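You operate a simulated robot arm through the tools that you are given. There is no shell and no other tool. Be economical: measure what you need, move in short steps, check, and stop when the job is done.

You are at the controls of a simulated robot arm. One attempt, no reset.

Task
Put things in order on the press end of the steel bench. At the end: the red tube holder is on the cream tin; the white jar (marked "SLIDE GREASE") is on the yellow box; the brass casing stands where the brown thread cleaner stood; the brown thread cleaner from the press end of the steel bench stands where the white jar stood; whatever was shut is shut again. Leave all else as you found it, and nothing knocked over.

Only the result counts: the job must be done as asked and must still hold three seconds after the hand-in. Knocking over, shifting, dropping, spilling or breaking anything else fails it.

Robot
A 7-joint arm with a two-finger parallel gripper, fixed in place. Base frame: the origin is at the foot of the arm, x ahead of it, y to its left, z up; the work surface is at about z = 0. Lengths are in mm, angles in rad, forces in N, time in s.
With the tool pointing down near the work surface it reaches from about 220 to 580 mm from the base axis. Its first joint turns from -1.152 to 1.152 rad. Payload 2.5 kg.
The TCP is the grasp point between the finger pads, 23 mm short of the fingertips. In the tool frame z runs along the fingers and y along their closing line. The gripper opens to 94 mm. The fingers are 38 mm wide and 10 mm thick; the gripper's body (54 by 96 mm) begins 39 mm behind the TCP.
Orientation is that of the tool frame in the base frame, as a unit quaternion [x, y, z, w]. With the fingers straight down and closing along the base's y, the tool's x points along the base's -x, its y along +y and its z along -z.

Tools
- The arm moves only by the tool step_arm. Its argument "moves" is a list of rows, each an object (a shift or turn left out is 0, a gripper value left out holds the last) with "translation": the shift along the tool's x, y, z in units of 20 mm (1.0 is 20 mm), a list of three; "delta_rot": the turn, a rotation vector about the tool's x, y, z in units of 6 degrees (1.0 is 6 degrees), a list of three; "claw": the finger opening in mm, from 0 to 94. In form: [{"translation": [tx, ty, tz], "delta_rot": [ax, ay, az], "claw": claw}, ...]. A call has 1 to 8 rows; each row shifts and turns the commanded pose from where the row before left it, along the tool's axes as they then stand. A call with a number of a shift or a turn outside -1 to 1 is refused whole. Rows are played at 5 a second. More than 50 mm and 0.15 rad between two rows, or a gripper value outside its range, and nothing of the call is played. Where a pose cannot be reached the arm comes as near as it can. A force on the tool above 40 N (or 10 N above the force at the start of the call, whichever is more), or a blocked arm, ends the call early, and 0.2 s more pass. Each finger travels about 108 mm/s and halts on what it meets, pressing with about 20 N; the grip force reading is that of the motor and also rises with nothing between the fingers. The clock runs only during rows and for 0.2 s after the last one: add rows that do not move to give the fingers time. The reply holds the time, the measured pose of the TCP, the force on the tool along the base axes, the opening and the grip force, in the units named above and with some noise, and new pictures: "show" is both (left out), scene, wrist or none.
- Cameras (640 x 400 px; columns grow to the right, rows downward): "scene" is fixed at [109.9, -399.2, 552.9]; the picture's right is [0.90, -0.44, 0.00], its down [-0.22, -0.44, -0.87] and it looks along [0.39, 0.78, -0.49] (base axes); focal length 333 px, centre (320, 200). "wrist" rides on the gripper at [86, 16, -75] in the tool frame; the picture's right is [-0.18, 0.98, 0.00], its down [-0.58, -0.11, -0.81] and it looks along [-0.79, -0.15, 0.59] (tool axes); focal length 243 px, centre (320, 200). There is no depth. A picture from a camera that has moved, and an enlarged one, comes with that camera's place and axes in the base frame and with its lens.
- zoom(camera, box): a new picture of the part [left, top, right, bottom] of that camera's present view, enlarged. It takes no simulated time.
- job_done(): hands the job in; it is judged then, once.

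Work in short steps. Places have to be worked out from the pictures, the camera data and where the tool is seen: move nearer, look again, correct. Check each grasp and each placing, and mend what went wrong. You have 120 turns and 200 pictures in all, those below and enlarged ones among them. Open the gripper and draw the arm clear of the work before you hand the job in, unless the task says otherwise; then end with one line.

The tools are called after "Call:" as name(argument=value, ...) on one line, values as JSON. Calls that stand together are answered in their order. step_arm: Moves the arm, as the interface text tells. Its arguments: {"type":"object","properties":{"moves":{"type":"array"},"show":{"type":"string","enum":["both","scene","wrist","none"]}},"required":["moves"]} The other tools are called the same way: zoom (camera, box) takes an enlarged picture of a part of a camera's view; job_done () hands the job in.

At the start:

```text
time: 0.0
tcp_pos: [284.3, 301.0, 324.3]
tcp_rot: [0.0, 1.0, 0.0, 0.0]
ft_force: [-0.4, 0.1, 0.2]
width: 94.0
gripper_force: 0.1
```

scene: 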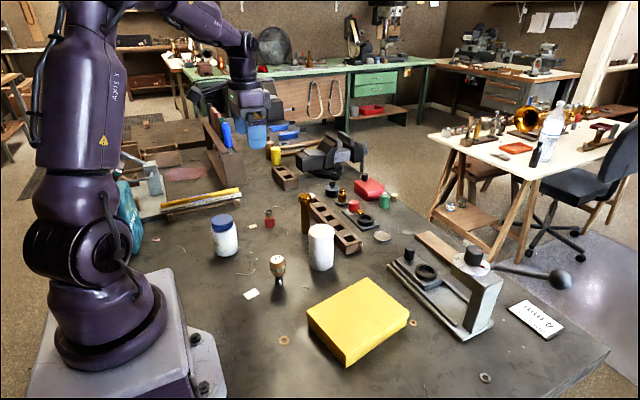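
wrist: 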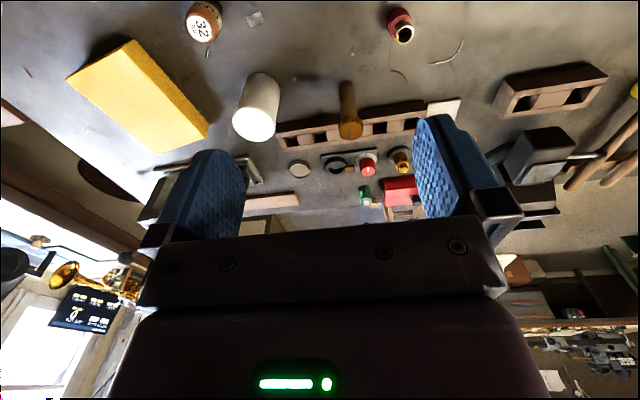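

I'll enlarge the work area to identify the things.

Call:
zoom(camera="scene", box=[190, 160, 430, 310])

Call:
zoom(camera="scene", box=[290, 160, 600, 354])

Call:
zoom(camera="wrist", box=[60, 0, 640, 230])

```text
2.67 times, centred on (310, 235) of scene
camera zoom: at [109.9, -399.2, 552.9], right [0.9, -0.44, 0.0], down [-0.22, -0.44, -0.87], along [0.39, 0.78, -0.49], focal length 888 px, centre (347, 107)
```

zoom: 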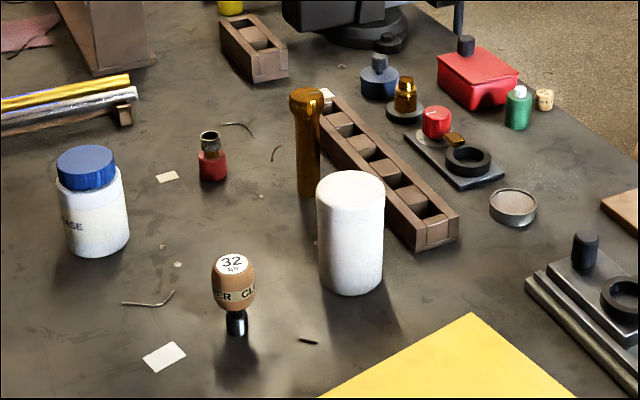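

```text
2.06 times, centred on (445, 257) of scene
camera zoom: at [109.9, -399.2, 552.9], right [0.9, -0.44, 0.0], down [-0.22, -0.44, -0.87], along [0.39, 0.78, -0.49], focal length 686 px, centre (62, 82)
```

zoom: 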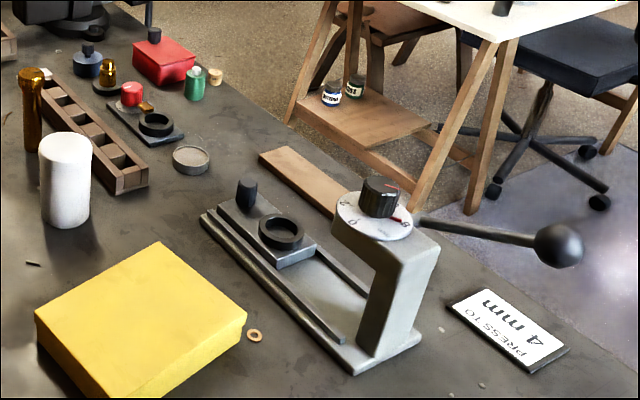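

```text
1.10 times, centred on (350, 115) of wrist
camera zoom: at [198.8, 317.5, 400.2], right [0.18, 0.98, 0.0], down [0.58, -0.11, 0.81], along [0.79, -0.15, -0.59], focal length 268 px, centre (287, 294)
```

zoom: 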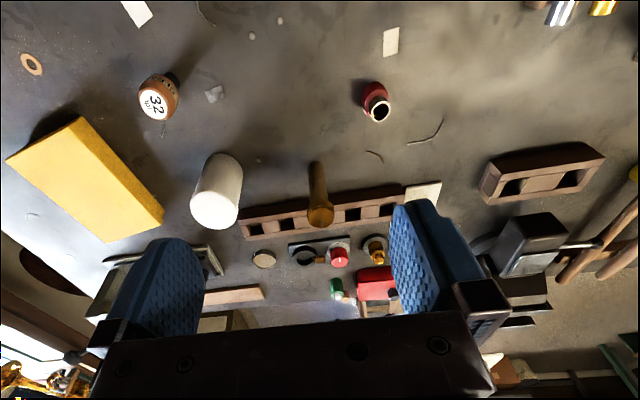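

Zooming in harder to identify the labels.

Call:
zoom(camera="scene", box=[254, 240, 310, 290])

Call:
zoom(camera="scene", box=[250, 185, 340, 245])

Call:
zoom(camera="scene", box=[310, 165, 410, 250])

Call:
zoom(camera="wrist", box=[180, 0, 420, 150])

```text
8.00 times, centred on (282, 265) of scene
camera zoom: at [109.9, -399.2, 552.9], right [0.9, -0.44, 0.0], down [-0.22, -0.44, -0.87], along [0.39, 0.78, -0.49], focal length 2663 px, centre (624, -320)
```

zoom: 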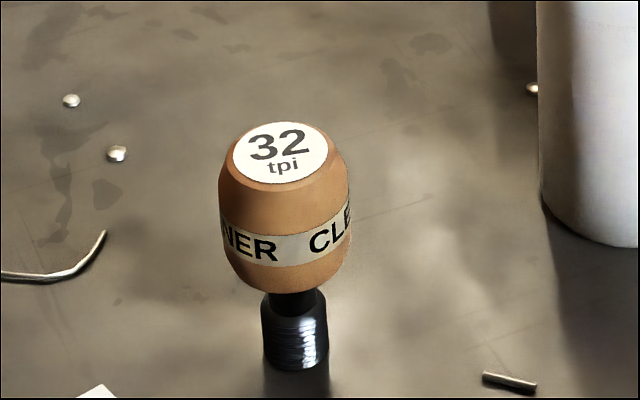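

```text
6.67 times, centred on (295, 215) of scene
camera zoom: at [109.9, -399.2, 552.9], right [0.9, -0.44, 0.0], down [-0.22, -0.44, -0.87], along [0.39, 0.78, -0.49], focal length 2219 px, centre (487, 100)
```

zoom: 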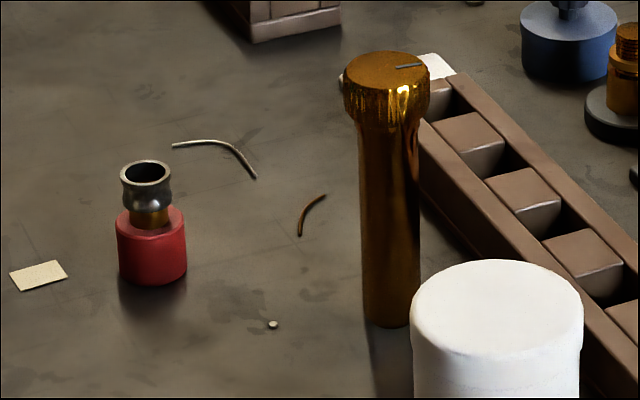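

```text
4.71 times, centred on (360, 208) of scene
camera zoom: at [109.9, -399.2, 552.9], right [0.9, -0.44, 0.0], down [-0.22, -0.44, -0.87], along [0.39, 0.78, -0.49], focal length 1566 px, centre (132, 165)
```

zoom: 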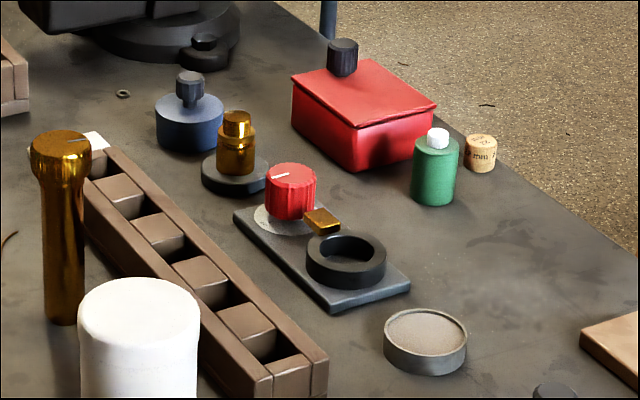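

```text
2.67 times, centred on (300, 75) of wrist
camera zoom: at [198.8, 317.5, 400.2], right [0.18, 0.98, 0.0], down [0.58, -0.11, 0.81], along [0.79, -0.15, -0.59], focal length 647 px, centre (373, 533)
```

zoom: 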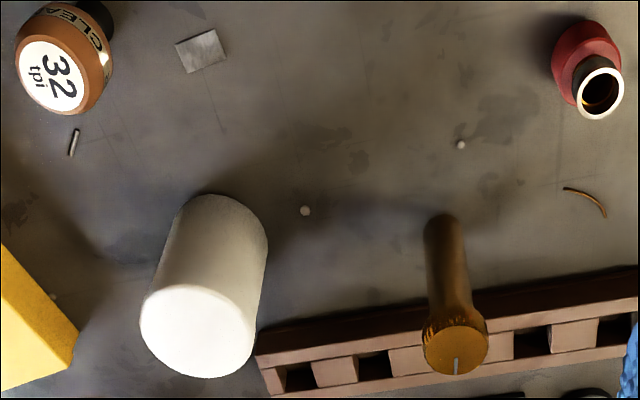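

The white jar with the blue lid is at about (204,349). The thread cleaner "32 tpi" is at (283,163), the casing at (428,332), the red holder at (349,415), the tin at (406,187) and the yellow box centre at (381,-24), top z≈41. I start by moving above the jar.

Call:
step_arm(moves=[{"translation": [0.5, 0.3, 1]}, {"translation": [0.5, 0.3, 1]}, {"translation": [0.5, 0.3, 1]}, {"translation": [0.5, 0.3, 1]}, {"translation": [0.5, 0.3, 1]}, {"translation": [0.5, 0.3, 1]}, {"translation": [0.5, 0.3, 1]}, {"translation": [0.5, 0.3, 1]}])

```text
time: 1.8
tcp_pos: [202.4, 349.8, 163.4]
tcp_rot: [0.0, 1.0, 0.0, 0.0]
ft_force: [1.1, -0.5, 0.1]
width: 93.9
gripper_force: 0.0
camera wrist: at [117.8, 366.3, 239.0], right [0.18, 0.98, 0.0], down [0.58, -0.11, 0.81], along [0.79, -0.15, -0.59], focal length 243 px, centre (320, 200)
```

scene: 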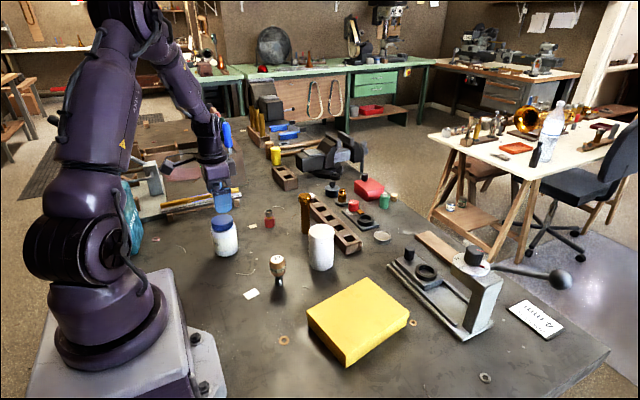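
wrist: 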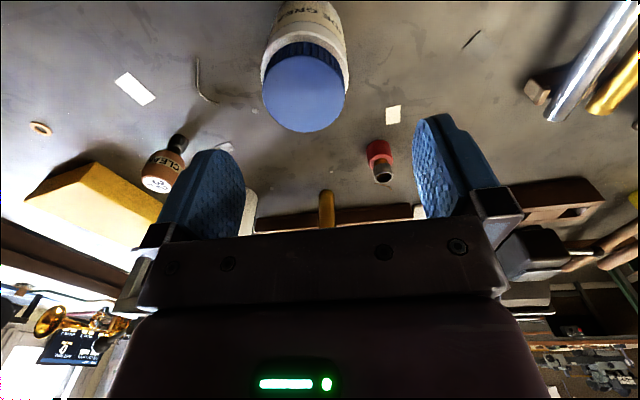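

The wrist view puts the jar at about (198,342). I correct and lower to just above the lid.

Call:
step_arm(moves=[{"translation": [0.2, -0.4, 0.8]}, {"translation": [0, 0, 0.8]}])

```text
time: 2.4
tcp_pos: [200.3, 341.9, 131.3]
tcp_rot: [0.0, 1.0, 0.0, 0.001]
ft_force: [0.6, 0.2, -0.2]
width: 93.9
gripper_force: 0.1
camera wrist: at [114.3, 358.4, 207.9], right [0.18, 0.98, 0.0], down [0.58, -0.11, 0.81], along [0.79, -0.15, -0.59], focal length 243 px, centre (320, 200)
```

scene: 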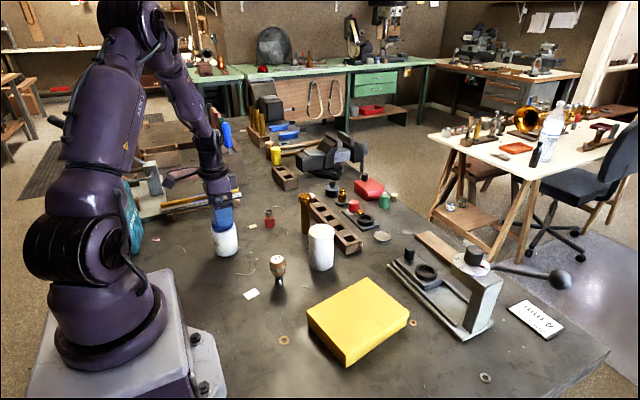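
wrist: 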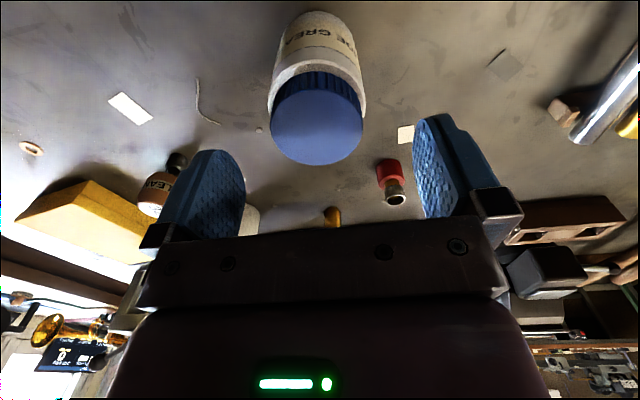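

The jar is centred in y between the fingers and slightly near in x. I descend around the body to TCP z≈66, without closing yet.

Call:
step_arm(moves=[{"translation": [0.15, 0, 0.8]}, {"translation": [0, 0, 0.8]}, {"translation": [0, 0, 0.8]}, {"translation": [0, 0, 0.85]}])

Call:
zoom(camera="scene", box=[180, 170, 276, 260])

```text
time: 3.4
tcp_pos: [199.1, 342.4, 67.5]
tcp_rot: [0.001, 1.0, 0.0, 0.0]
ft_force: [0.3, 0.1, -0.4]
width: 93.9
gripper_force: 0.0
camera wrist: at [112.1, 357.9, 143.0], right [0.19, 0.98, 0.0], down [0.58, -0.11, 0.81], along [0.79, -0.15, -0.59], focal length 243 px, centre (320, 200)
```

scene: 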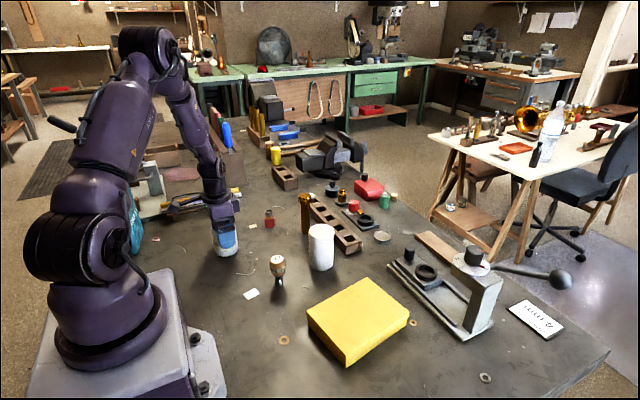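
wrist: 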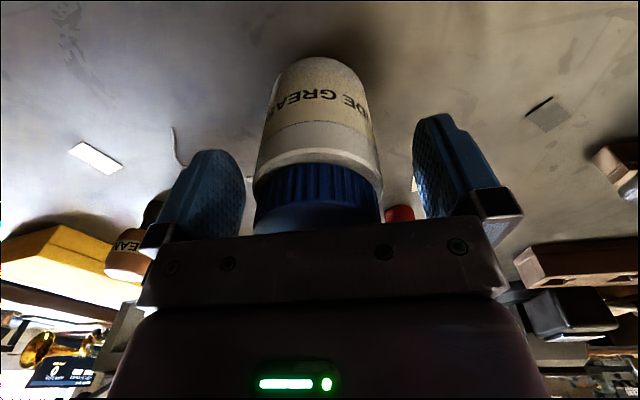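

```text
4.44 times, centred on (228, 215) of scene
camera zoom: at [109.9, -399.2, 552.9], right [0.9, -0.44, 0.0], down [-0.22, -0.44, -0.87], along [0.39, 0.78, -0.49], focal length 1480 px, centre (729, 133)
```

zoom: 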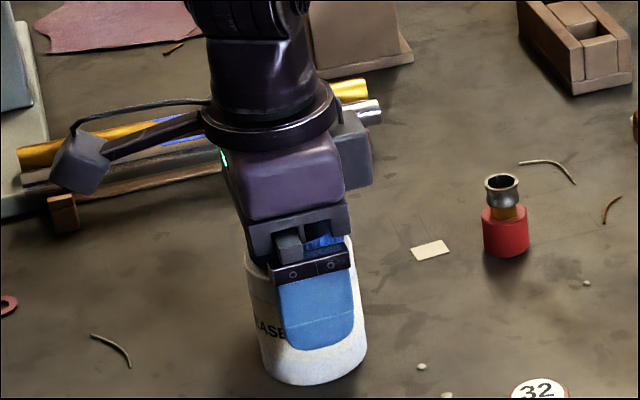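

The jar sits between the fingers and the gripper body is clear of the lid. I close on it.

Call:
step_arm(moves=[{"claw": 50}, {"claw": 50}, {"claw": 50}])

```text
time: 4.2
tcp_pos: [197.0, 341.5, 67.3]
tcp_rot: [0.0, 1.0, 0.0, 0.0]
ft_force: [0.0, -0.3, 0.1]
width: 58.9
gripper_force: 20.0
camera wrist: at [111.9, 357.8, 143.0], right [0.18, 0.98, 0.0], down [0.58, -0.11, 0.81], along [0.79, -0.15, -0.59], focal length 243 px, centre (320, 200)
```

scene: 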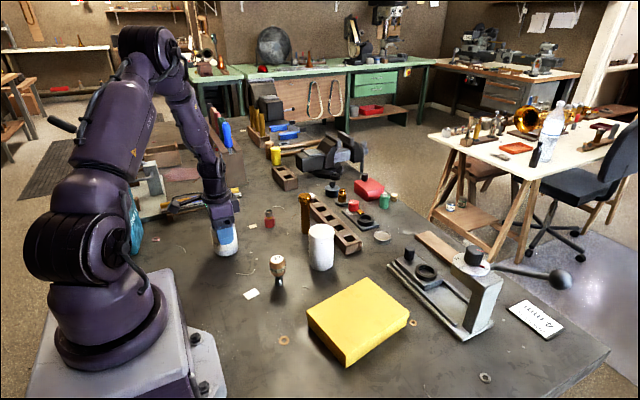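
wrist: 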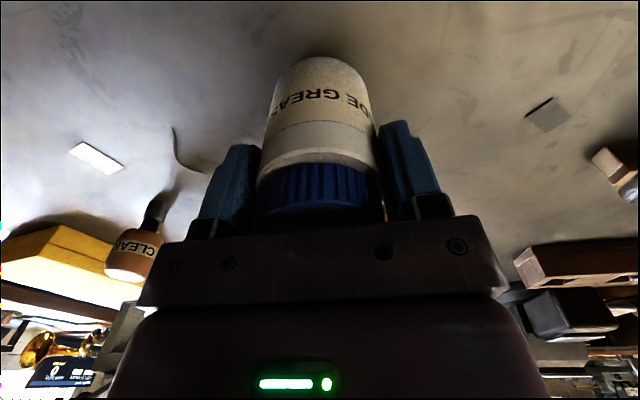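

The jar is gripped (59 mm) with its original spot at ≈(200,342). I lift it straight up.

Call:
step_arm(moves=[{"translation": [0, 0, -0.3]}, {"translation": [0, 0, -1]}, {"translation": [0, 0, -1]}, {"translation": [0, 0, -1]}, {"translation": [0, 0, -1]}, {"translation": [0, 0, -1]}, {"translation": [0, 0, -1]}, {"translation": [0, 0, -0.7]}], show="scene")

Call:
zoom(camera="scene", box=[160, 120, 300, 220])

```text
time: 6.0
tcp_pos: [196.1, 341.4, 208.2]
tcp_rot: [0.001, 1.0, -0.001, 0.0]
ft_force: [-0.2, -0.1, -1.5]
width: 59.0
gripper_force: 20.1
```

scene: 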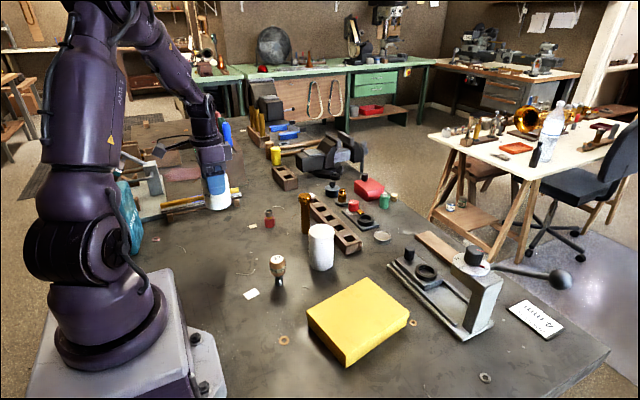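

```text
4.00 times, centred on (230, 170) of scene
camera zoom: at [110.0, -399.2, 552.9], right [0.9, -0.44, 0.0], down [-0.22, -0.44, -0.87], along [0.39, 0.78, -0.49], focal length 1332 px, centre (680, 320)
```

zoom: 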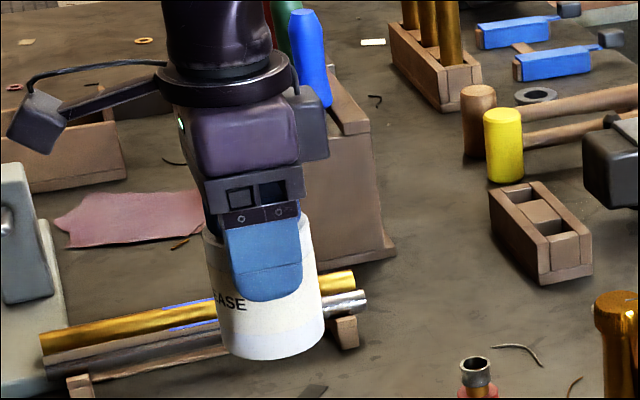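

Held. I carry it towards the yellow box at z≈208.

Call:
step_arm(moves=[{"translation": [-0.5, -1, 0]}, {"translation": [-0.5, -1, 0]}, {"translation": [-0.5, -1, 0]}, {"translation": [-0.5, -1, 0]}, {"translation": [-0.5, -1, 0]}, {"translation": [-0.5, -1, 0]}, {"translation": [-0.5, -1, 0]}, {"translation": [-0.5, -1, 0]}], show="none")

Call:
step_arm(moves=[{"translation": [-0.5, -1, 0]}, {"translation": [-0.5, -1, 0]}, {"translation": [-0.5, -1, 0]}, {"translation": [-0.5, -1, 0]}, {"translation": [-0.5, -1, 0]}, {"translation": [-0.5, -1, 0]}, {"translation": [-0.5, -1, 0]}, {"translation": [-0.5, -1, 0]}])

```text
time: 7.8
tcp_pos: [277.5, 181.8, 207.9]
tcp_rot: [0.0, 1.0, 0.0, 0.0]
ft_force: [-0.9, -0.5, -2.2]
width: 58.9
gripper_force: 20.5
```

```text
time: 9.6
tcp_pos: [357.3, 19.9, 205.8]
tcp_rot: [0.001, 1.0, -0.001, 0.001]
ft_force: [0.3, 0.4, -2.2]
width: 59.1
gripper_force: 20.4
camera wrist: at [271.1, 36.6, 281.9], right [0.18, 0.98, 0.0], down [0.58, -0.11, 0.81], along [0.79, -0.15, -0.59], focal length 243 px, centre (320, 200)
```

scene: 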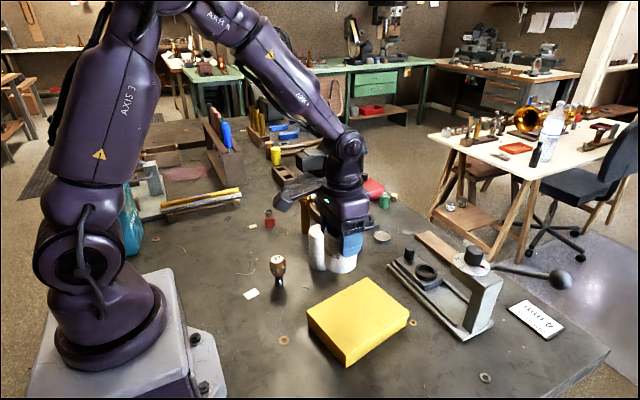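
wrist: 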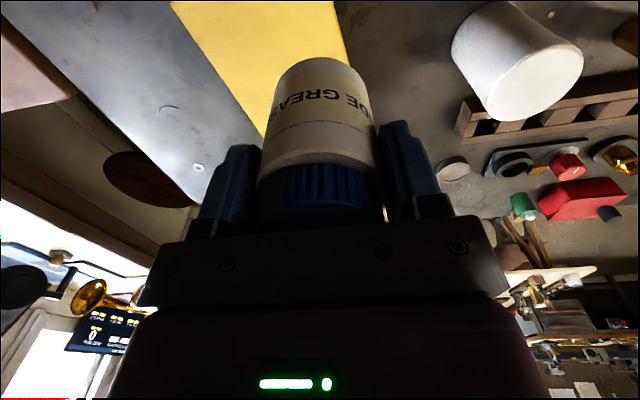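

Next I move over the box centre.

Call:
step_arm(moves=[{"translation": [-0.6, -1, 0]}, {"translation": [-0.6, -1, 0.5]}, {"translation": [0, -0.2, 0.5]}, {"translation": [0, 0, 0]}])

Call:
zoom(camera="scene", box=[280, 180, 480, 380])

```text
time: 10.6
tcp_pos: [381.0, -21.1, 186.8]
tcp_rot: [0.0, 1.0, 0.0, 0.0]
ft_force: [-1.1, -0.2, -1.2]
width: 59.2
gripper_force: 19.9
camera wrist: at [294.7, -6.9, 262.9], right [0.18, 0.98, 0.0], down [0.58, -0.11, 0.81], along [0.79, -0.15, -0.59], focal length 243 px, centre (320, 200)
```

scene: 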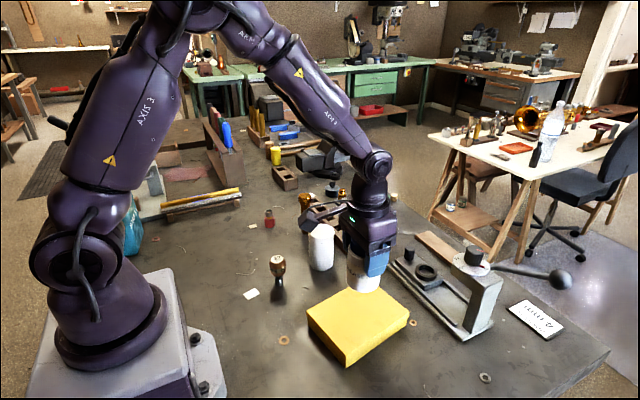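
wrist: 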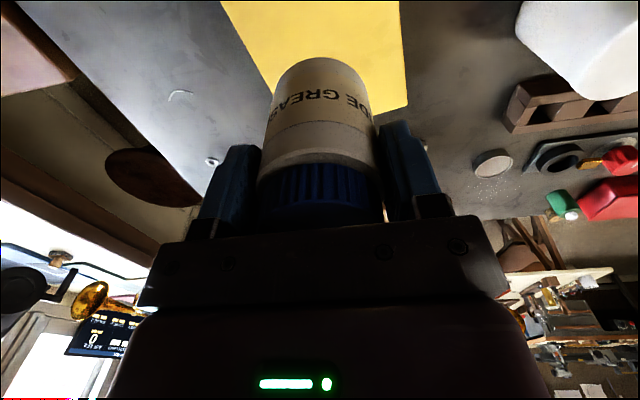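

```text
2.00 times, centred on (380, 280) of scene
camera zoom: at [110.0, -399.2, 552.9], right [0.9, -0.44, 0.0], down [-0.22, -0.44, -0.87], along [0.39, 0.78, -0.49], focal length 666 px, centre (200, 40)
```

zoom: 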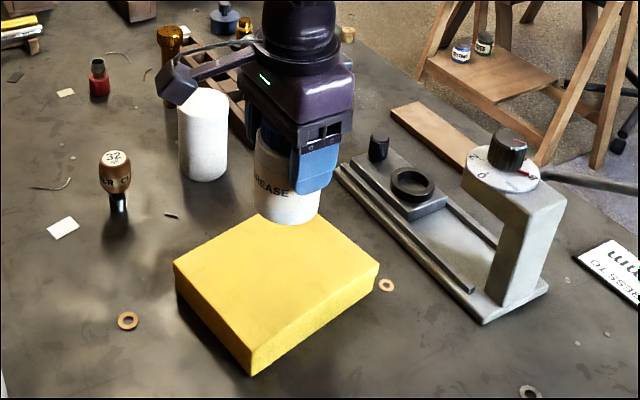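

The jar is over the box. I descend to just above its top.

Call:
step_arm(moves=[{"translation": [0.2, -0.15, 1]}, {"translation": [0, 0, 1]}, {"translation": [0, 0, 1]}, {"translation": [0, 0, 0.4]}, {"translation": [0, 0, 0]}], show="scene")

Call:
zoom(camera="scene", box=[290, 230, 430, 370])

```text
time: 11.8
tcp_pos: [377.0, -26.9, 118.8]
tcp_rot: [-0.001, 1.0, -0.001, 0.0]
ft_force: [0.1, -0.2, -1.1]
width: 59.0
gripper_force: 20.3
```

scene: 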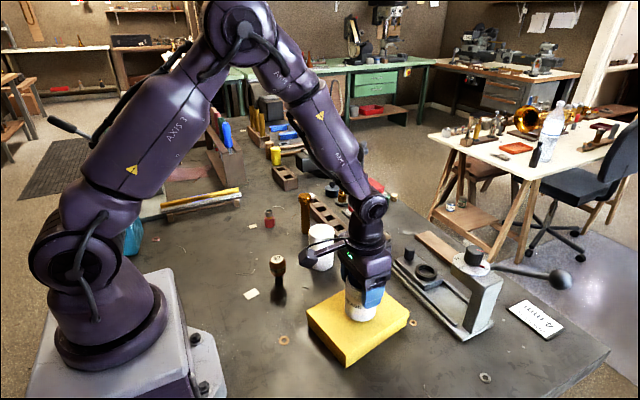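

```text
2.86 times, centred on (360, 300) of scene
camera zoom: at [110.0, -399.2, 552.9], right [0.9, -0.44, 0.0], down [-0.22, -0.44, -0.87], along [0.39, 0.78, -0.49], focal length 951 px, centre (206, -86)
```

zoom: 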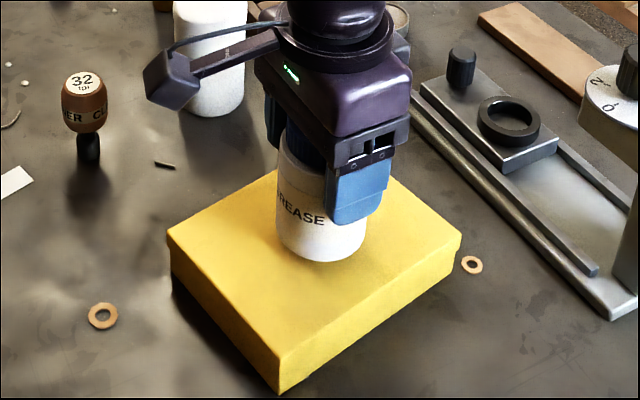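

Close to the surface now; I lower in small steps, watching the force.

Call:
step_arm(moves=[{"translation": [0, 0, 0.2]}, {"translation": [0, 0, 0.1]}, {"translation": [0, 0, 0.1]}, {"translation": [0, 0, 0]}], show="none")

Call:
step_arm(moves=[{"translation": [0, 0, 0.1]}, {"translation": [0, 0, 0]}], show="none")

```text
time: 12.8
tcp_pos: [377.1, -25.8, 112.2]
tcp_rot: [0.0, 1.0, 0.0, 0.0]
ft_force: [0.5, 0.4, -2.3]
width: 59.2
gripper_force: 19.9
```

```text
time: 13.4
tcp_pos: [378.4, -26.0, 108.9]
tcp_rot: [0.0, 1.0, 0.0, 0.0]
ft_force: [0.2, 0.6, -1.5]
width: 59.1
gripper_force: 20.3
```

Call:
step_arm(moves=[{"translation": [0, 0, 0.1]}, {"translation": [0, 0, 0]}], show="none")

Call:
zoom(camera="scene", box=[320, 260, 400, 340])

```text
time: 14.0
tcp_pos: [376.9, -26.5, 107.6]
tcp_rot: [0.0, 1.0, 0.0, 0.0]
ft_force: [-2.8, -0.4, 4.7]
width: 59.3
gripper_force: 20.0
```

```text
5.00 times, centred on (360, 300) of scene
camera zoom: at [109.9, -399.2, 552.9], right [0.9, -0.44, 0.0], down [-0.22, -0.44, -0.87], along [0.39, 0.78, -0.49], focal length 1664 px, centre (120, -300)
```

zoom: 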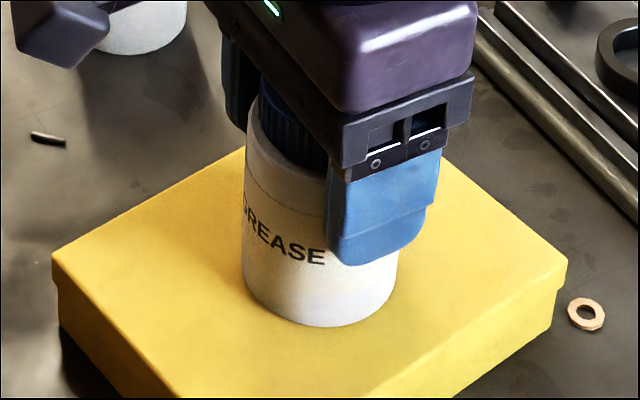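

Contact felt (+4.7 N). I release and rise.

Call:
step_arm(moves=[{"claw": 75}, {"claw": 94}, {"claw": 94}, {"translation": [0, 0, -0.5]}, {"translation": [0, 0, -1]}, {"translation": [0, 0, -1]}, {"translation": [0, 0, -1]}, {"translation": [0, 0, -1]}])

Call:
zoom(camera="scene", box=[290, 220, 430, 370])

```text
time: 15.8
tcp_pos: [377.5, -27.5, 198.8]
tcp_rot: [0.0, 1.0, 0.001, -0.001]
ft_force: [0.0, 1.0, 0.4]
width: 94.2
gripper_force: 0.0
camera wrist: at [291.1, -10.2, 274.1], right [0.18, 0.98, 0.0], down [0.58, -0.11, 0.81], along [0.79, -0.15, -0.59], focal length 243 px, centre (320, 200)
```

scene: 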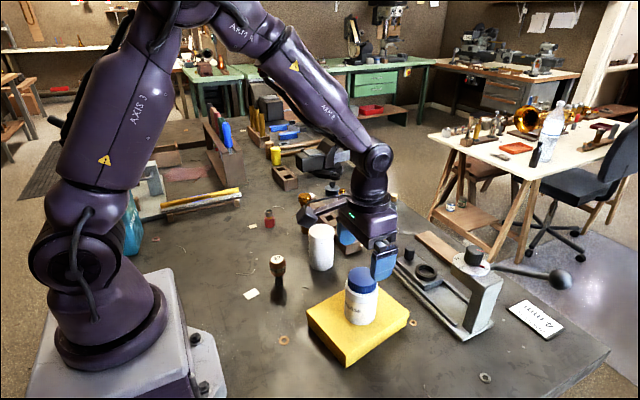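
wrist: 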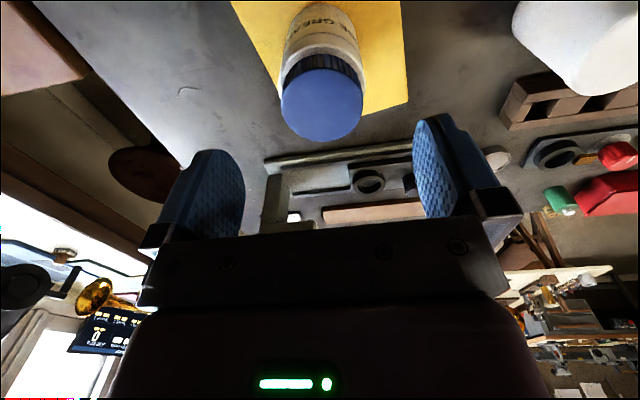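

```text
2.67 times, centred on (360, 295) of scene
camera zoom: at [110.0, -399.2, 552.9], right [0.9, -0.44, 0.0], down [-0.22, -0.44, -0.87], along [0.39, 0.78, -0.49], focal length 888 px, centre (213, -53)
```

zoom: 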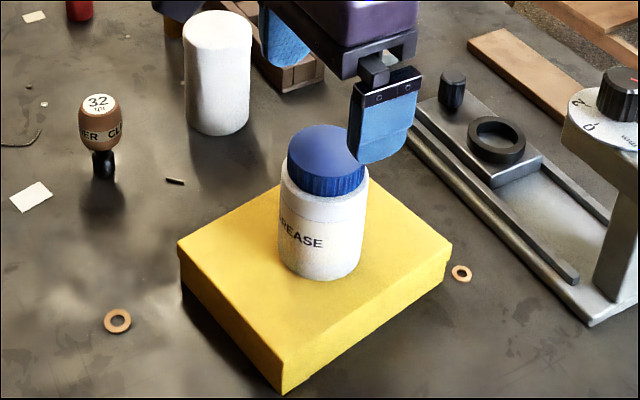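

The jar stands on the box. Next I move over the thread cleaner at about (283,163).

Call:
step_arm(moves=[{"translation": [0.6, 1, 0]}, {"translation": [0.6, 1, 0]}, {"translation": [0.6, 1, 0]}, {"translation": [0.6, 1, 0]}, {"translation": [0.6, 1, 0]}, {"translation": [0.6, 1, 0]}, {"translation": [0.6, 1, 0]}, {"translation": [0.4, 1, 0]}], show="none")

Call:
step_arm(moves=[{"translation": [0, 1, 0]}, {"translation": [0, 0.5, 1]}, {"translation": [0, 0, 1]}, {"translation": [0, 0, 0]}])

```text
time: 17.6
tcp_pos: [287.2, 131.5, 197.8]
tcp_rot: [0.001, 1.0, 0.0, 0.0]
ft_force: [-0.8, -0.3, 0.3]
width: 93.9
gripper_force: 0.0
```

```text
time: 18.6
tcp_pos: [285.0, 162.7, 157.0]
tcp_rot: [0.0, 1.0, 0.0, 0.001]
ft_force: [0.0, 0.1, -0.2]
width: 94.1
gripper_force: 0.1
camera wrist: at [199.6, 179.4, 232.8], right [0.18, 0.98, 0.0], down [0.58, -0.11, 0.81], along [0.79, -0.15, -0.59], focal length 243 px, centre (320, 200)
```

scene: 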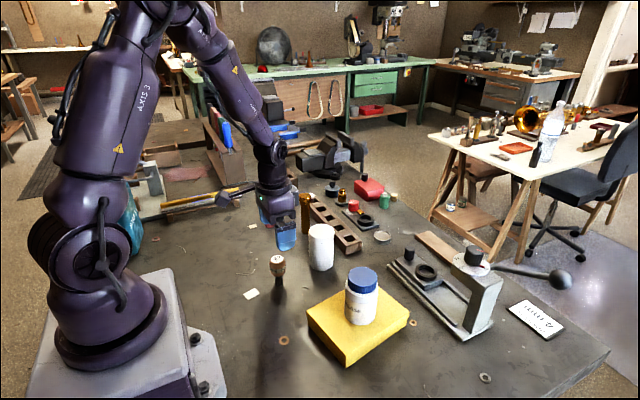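
wrist: 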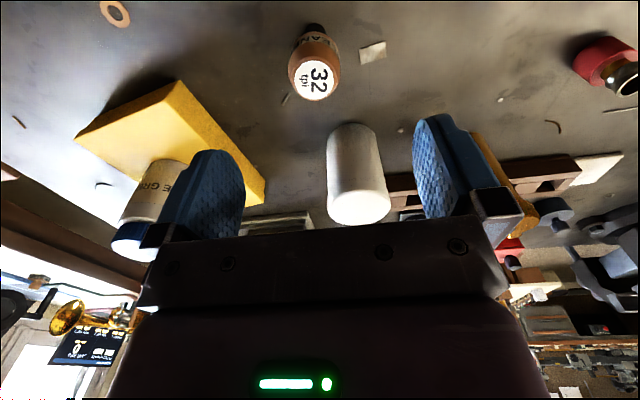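

The cleaner is at about (280,161). I correct and descend to handle height.

Call:
step_arm(moves=[{"translation": [0.2, -0.08, 1]}, {"translation": [0, 0, 1]}, {"translation": [0, 0, 1]}, {"translation": [0, 0, 1]}, {"translation": [0, 0, 1]}, {"translation": [0, 0, 0]}])

Call:
zoom(camera="scene", box=[230, 210, 330, 300])

```text
time: 20.0
tcp_pos: [281.1, 162.7, 56.2]
tcp_rot: [0.0, 1.0, 0.0, 0.001]
ft_force: [0.0, 0.7, 0.2]
width: 93.9
gripper_force: 0.0
camera wrist: at [196.1, 178.9, 131.8], right [0.18, 0.98, 0.0], down [0.58, -0.11, 0.81], along [0.79, -0.15, -0.59], focal length 243 px, centre (320, 200)
```

scene: 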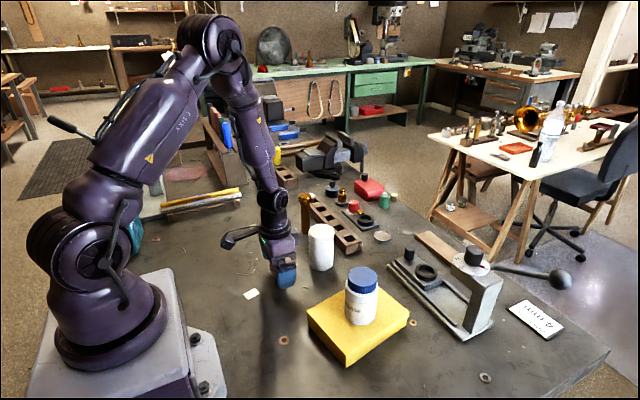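
wrist: 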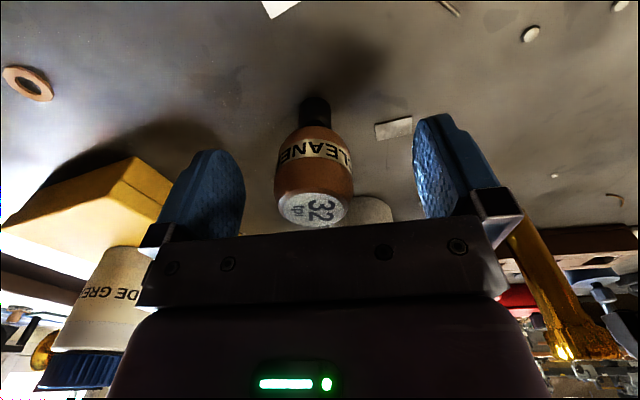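

```text
4.44 times, centred on (280, 255) of scene
camera zoom: at [110.0, -399.2, 552.9], right [0.9, -0.44, 0.0], down [-0.22, -0.44, -0.87], along [0.39, 0.78, -0.49], focal length 1480 px, centre (498, -44)
```

zoom: 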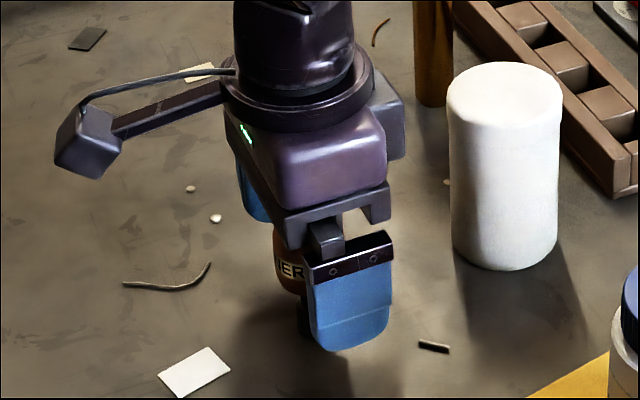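

Aligned within 2 mm. I nudge y and close on the handle.

Call:
step_arm(moves=[{"translation": [0, -0.07, 0]}, {"claw": 60}, {"claw": 25}, {"claw": 25}, {"claw": 25}], show="wrist")

```text
time: 21.2
tcp_pos: [280.7, 161.6, 57.8]
tcp_rot: [0.001, 1.0, 0.001, 0.0]
ft_force: [-0.6, -0.5, 0.0]
width: 34.8
gripper_force: 20.7
camera wrist: at [195.8, 177.5, 132.9], right [0.18, 0.98, 0.0], down [0.58, -0.11, 0.81], along [0.79, -0.15, -0.59], focal length 243 px, centre (320, 200)
```

wrist: 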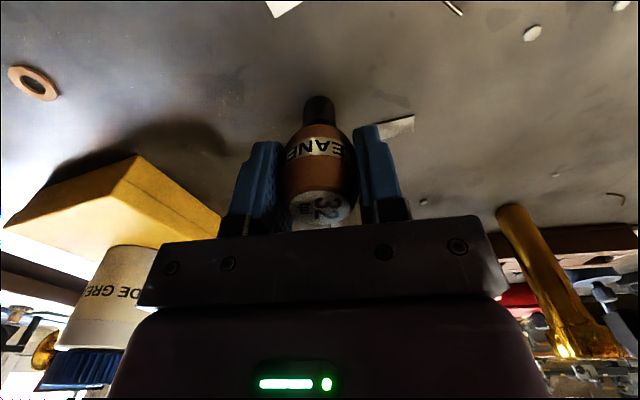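

Gripped at ≈35 mm. I lift and carry to the jar's old spot (198,342).

Call:
step_arm(moves=[{"translation": [0, 0, -0.5]}, {"translation": [0, 0, -1]}, {"translation": [0, 0, -1]}, {"translation": [0, 0, -1]}, {"translation": [0.4, 0.9, 0]}, {"translation": [0.4, 0.9, 0]}, {"translation": [0.4, 0.9, 0]}, {"translation": [0.4, 0.9, 0]}], show="scene")

Call:
step_arm(moves=[{"translation": [0.4, 0.9, 0]}, {"translation": [0.4, 0.9, 0]}, {"translation": [0.4, 0.9, 0]}, {"translation": [0.4, 0.9, 0]}, {"translation": [0.5, 0.9, 0]}, {"translation": [0.4, 0.9, 0]}, {"translation": [0, 0, 0]}])

```text
time: 23.0
tcp_pos: [249.7, 231.1, 127.7]
tcp_rot: [0.001, 1.0, 0.0, 0.0]
ft_force: [-0.2, -0.3, -0.5]
width: 34.9
gripper_force: 20.2
```

scene: 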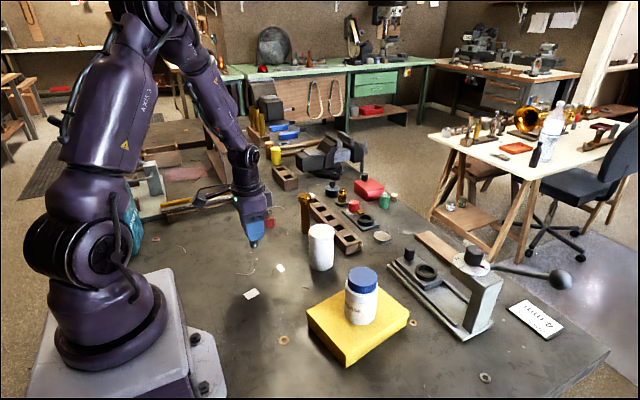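

```text
time: 24.6
tcp_pos: [199.0, 340.1, 127.8]
tcp_rot: [0.001, 1.0, -0.001, 0.0]
ft_force: [0.3, -0.3, -2.2]
width: 34.7
gripper_force: 20.1
camera wrist: at [113.3, 357.3, 203.1], right [0.19, 0.98, 0.0], down [0.58, -0.11, 0.81], along [0.79, -0.15, -0.59], focal length 243 px, centre (320, 200)
```

scene: 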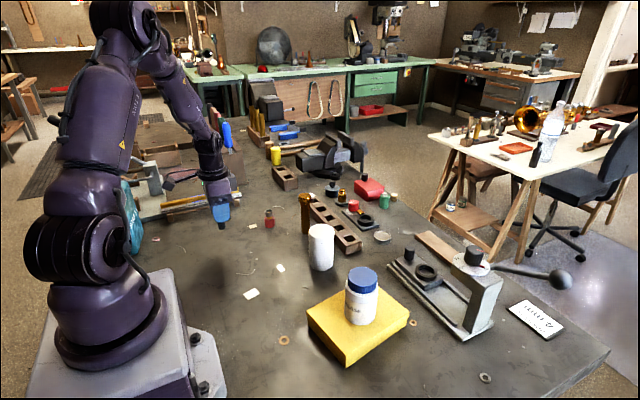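
wrist: 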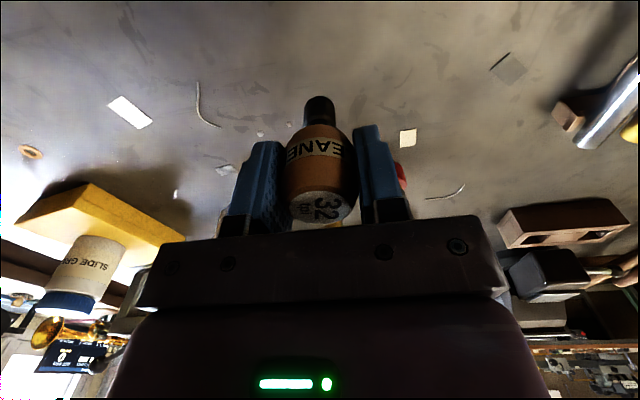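

Over the spot. I lower most of the way, then by small steps.

Call:
step_arm(moves=[{"translation": [0, 0.03, 1]}, {"translation": [0, 0, 1]}, {"translation": [0, 0, 1]}, {"translation": [0, 0, 0.3]}, {"translation": [0, 0, 0]}], show="none")

Call:
step_arm(moves=[{"translation": [0, 0, 0.1]}, {"translation": [0, 0, 0.08]}, {"translation": [0, 0, 0]}], show="none")

```text
time: 25.8
tcp_pos: [198.3, 340.4, 60.6]
tcp_rot: [0.0, 1.0, 0.001, 0.0]
ft_force: [0.0, 1.0, -1.4]
width: 34.9
gripper_force: 20.3
```

```text
time: 26.6
tcp_pos: [199.1, 340.9, 56.6]
tcp_rot: [0.0, 1.0, -0.001, 0.0]
ft_force: [-0.4, 0.4, -0.7]
width: 34.5
gripper_force: 19.8
```

Call:
step_arm(moves=[{"translation": [0, 0, 0.06]}, {"translation": [0, 0, 0]}], show="none")

Call:
zoom(camera="scene", box=[180, 180, 270, 260])

```text
time: 27.2
tcp_pos: [201.3, 341.7, 57.8]
tcp_rot: [0.0, 1.0, 0.001, 0.0]
ft_force: [-3.4, -2.9, 18.0]
width: 34.5
gripper_force: 20.3
```

```text
5.00 times, centred on (225, 220) of scene
camera zoom: at [109.9, -399.3, 552.8], right [0.9, -0.44, 0.0], down [-0.22, -0.44, -0.87], along [0.39, 0.78, -0.49], focal length 1664 px, centre (795, 100)
```

zoom: 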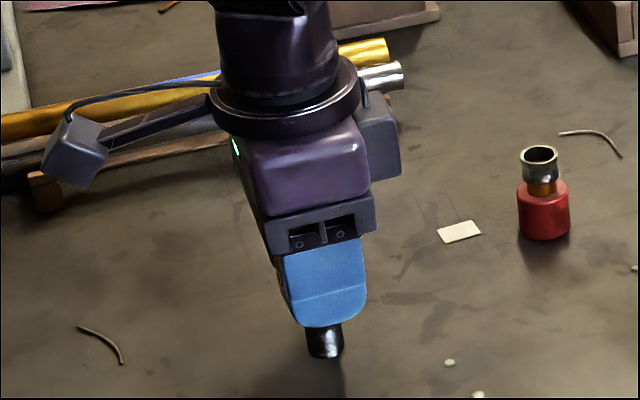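

The base lands where the jar's base was in the scene view. I unload slightly, release and rise.

Call:
step_arm(moves=[{"translation": [0, 0, -0.03]}, {"claw": 50}, {"claw": 80}, {"claw": 80}, {"translation": [0, 0, -1]}, {"translation": [0, 0, -1]}, {"translation": [0, 0, -1]}, {"translation": [0, 0, -1]}])

Call:
zoom(camera="scene", box=[180, 180, 270, 260])

```text
time: 29.0
tcp_pos: [199.6, 341.4, 136.9]
tcp_rot: [0.0, 1.0, 0.0, 0.0]
ft_force: [-0.4, 1.2, 0.3]
width: 79.9
gripper_force: 0.2
camera wrist: at [114.0, 358.2, 213.3], right [0.18, 0.98, 0.0], down [0.58, -0.11, 0.81], along [0.79, -0.15, -0.59], focal length 243 px, centre (320, 200)
```

scene: 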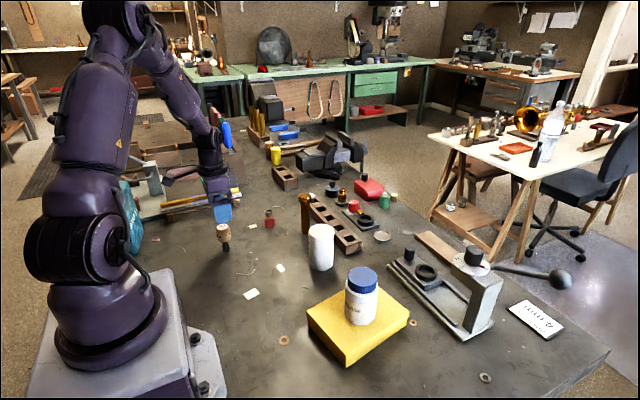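
wrist: 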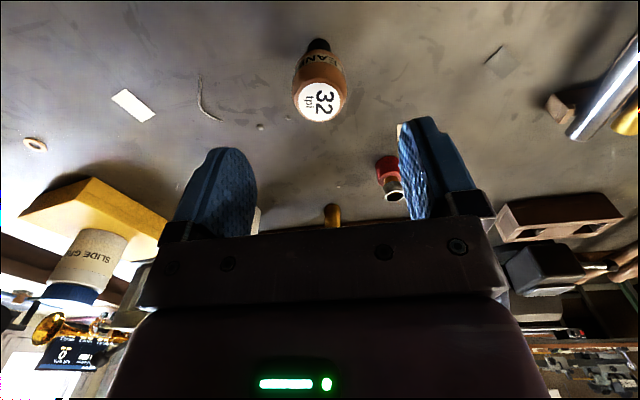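

```text
5.00 times, centred on (225, 220) of scene
camera zoom: at [110.0, -399.2, 552.9], right [0.9, -0.44, 0.0], down [-0.22, -0.44, -0.87], along [0.39, 0.78, -0.49], focal length 1664 px, centre (795, 100)
```

zoom: 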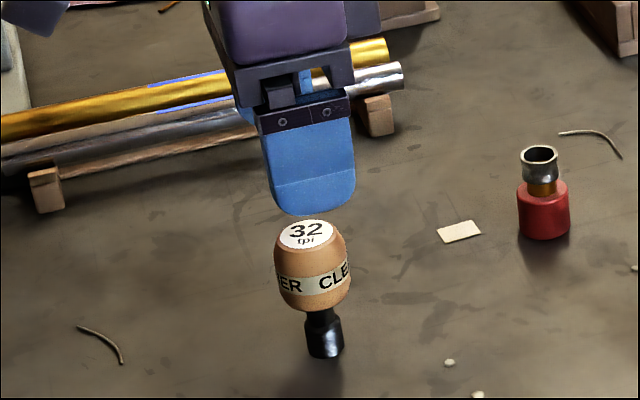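

The cleaner stands upright at the jar's spot. Next comes the casing at about (427,328); I rise and go over it.

Call:
step_arm(moves=[{"translation": [0, 0, -1]}, {"translation": [-0.8, -0.05, -1]}, {"translation": [-1, -0.1, -1]}, {"translation": [-1, -0.1, 0]}, {"translation": [-1, -0.1, 0]}, {"translation": [-1, -0.1, 0]}, {"translation": [-1, -0.1, 0]}, {"translation": [-1, -0.1, 0]}], show="none")

Call:
step_arm(moves=[{"translation": [-1, -0.1, 0], "claw": 94}, {"translation": [-1, 0, 0]}, {"translation": [-1, 0, 0]}, {"translation": [-0.5, 0, 0]}, {"translation": [0, 0, 0]}])

```text
time: 30.8
tcp_pos: [335.7, 327.6, 197.3]
tcp_rot: [0.0, 1.0, 0.0, 0.0]
ft_force: [1.0, 1.1, -0.2]
width: 79.8
gripper_force: 0.1
```

```text
time: 32.0
tcp_pos: [405.8, 327.3, 196.3]
tcp_rot: [0.0, 1.0, 0.0, -0.001]
ft_force: [-0.5, -0.4, 0.2]
width: 94.1
gripper_force: 0.1
camera wrist: at [320.5, 343.1, 271.9], right [0.18, 0.98, 0.0], down [0.58, -0.11, 0.81], along [0.79, -0.15, -0.59], focal length 243 px, centre (320, 200)
```

scene: 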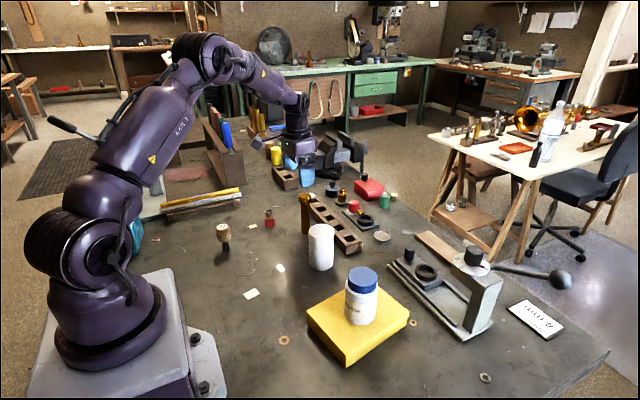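
wrist: 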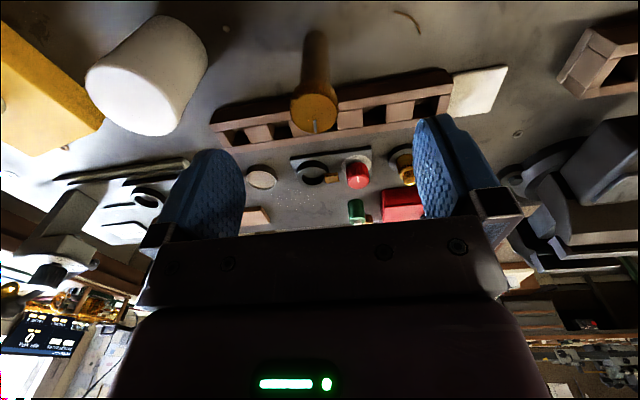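

The casing is at about (421,321), the rack edge at x≈455. I align and lower to cap height.

Call:
step_arm(moves=[{"translation": [-0.75, -0.33, 0.6]}, {"translation": [0, 0, 0.6]}, {"translation": [0, 0, 0]}])

```text
time: 32.8
tcp_pos: [421.2, 321.8, 171.0]
tcp_rot: [0.0, 1.0, 0.0, -0.001]
ft_force: [-0.2, -0.7, 0.6]
width: 93.9
gripper_force: 0.0
camera wrist: at [334.9, 337.1, 248.0], right [0.18, 0.98, 0.0], down [0.58, -0.11, 0.81], along [0.79, -0.15, -0.59], focal length 243 px, centre (320, 200)
```

scene: 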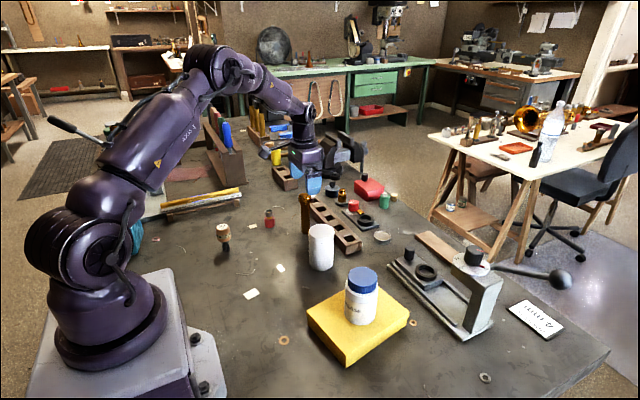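
wrist: 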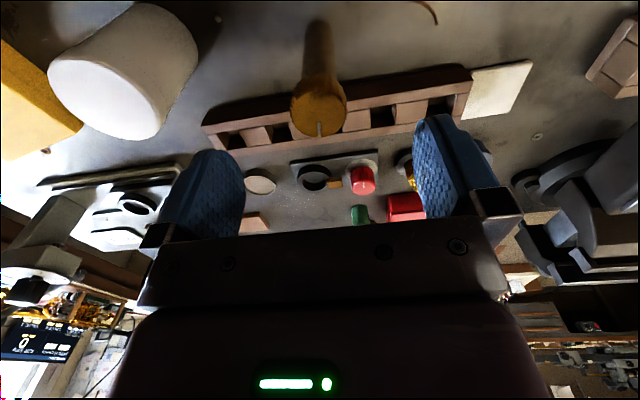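

Aligned; I lower to z≈106 and check.

Call:
step_arm(moves=[{"translation": [0, -0.06, 1]}, {"translation": [0, 0, 1]}, {"translation": [0, 0, 1]}, {"translation": [0, 0, 0.3]}, {"translation": [0, 0, 0]}])

Call:
zoom(camera="scene", box=[260, 150, 350, 250])

```text
time: 34.0
tcp_pos: [420.2, 318.7, 108.5]
tcp_rot: [0.0, 1.0, 0.0, 0.001]
ft_force: [0.5, -0.9, -0.4]
width: 93.9
gripper_force: 0.0
camera wrist: at [333.9, 335.2, 183.4], right [0.18, 0.98, 0.0], down [0.58, -0.11, 0.81], along [0.79, -0.15, -0.59], focal length 243 px, centre (320, 200)
```

scene: 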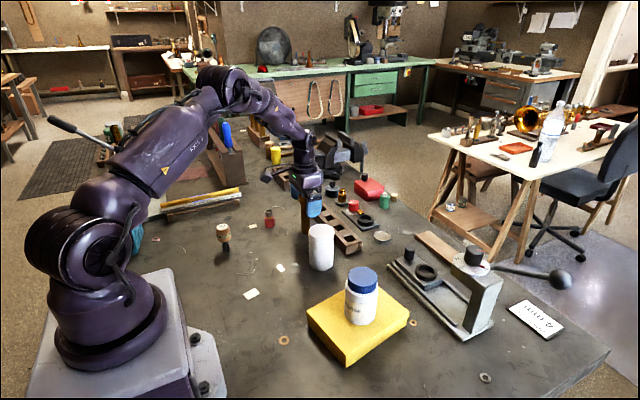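
wrist: 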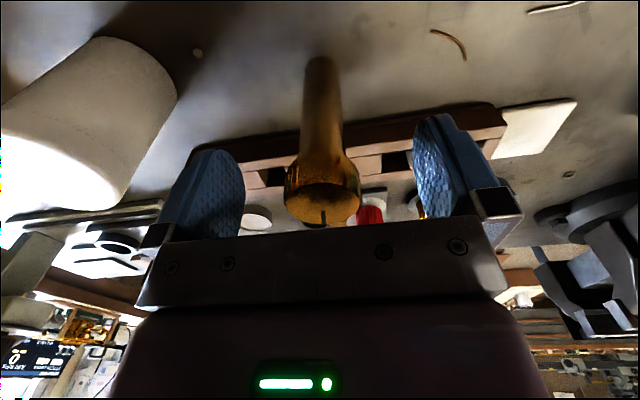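

```text
4.00 times, centred on (305, 200) of scene
camera zoom: at [110.0, -399.2, 552.9], right [0.9, -0.44, 0.0], down [-0.22, -0.44, -0.87], along [0.39, 0.78, -0.49], focal length 1332 px, centre (380, 200)
```

zoom: 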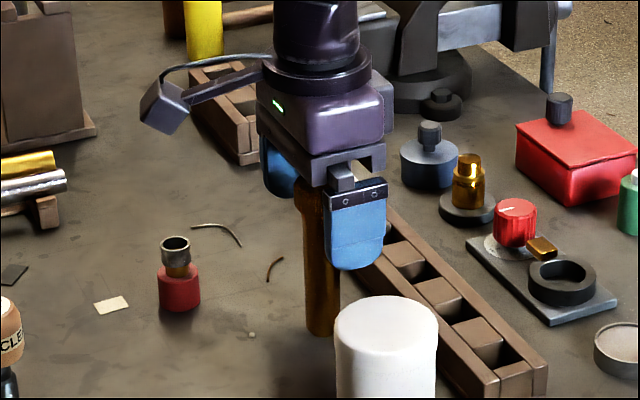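

The cap is between the fingers. I close on it.

Call:
step_arm(moves=[{"claw": 60}, {"claw": 22}, {"claw": 22}, {"claw": 22}], show="wrist")

```text
time: 35.0
tcp_pos: [419.4, 317.8, 108.5]
tcp_rot: [-0.001, 1.0, 0.0, -0.001]
ft_force: [0.9, 0.1, -0.3]
width: 33.6
gripper_force: 20.2
camera wrist: at [334.0, 335.2, 183.6], right [0.18, 0.98, 0.0], down [0.58, -0.11, 0.81], along [0.79, -0.15, -0.59], focal length 243 px, centre (320, 200)
```

wrist: 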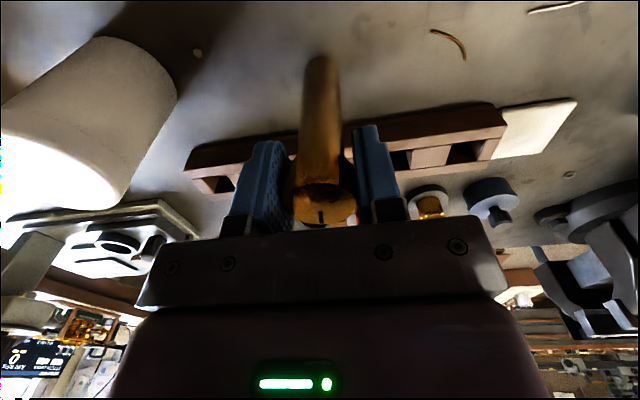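

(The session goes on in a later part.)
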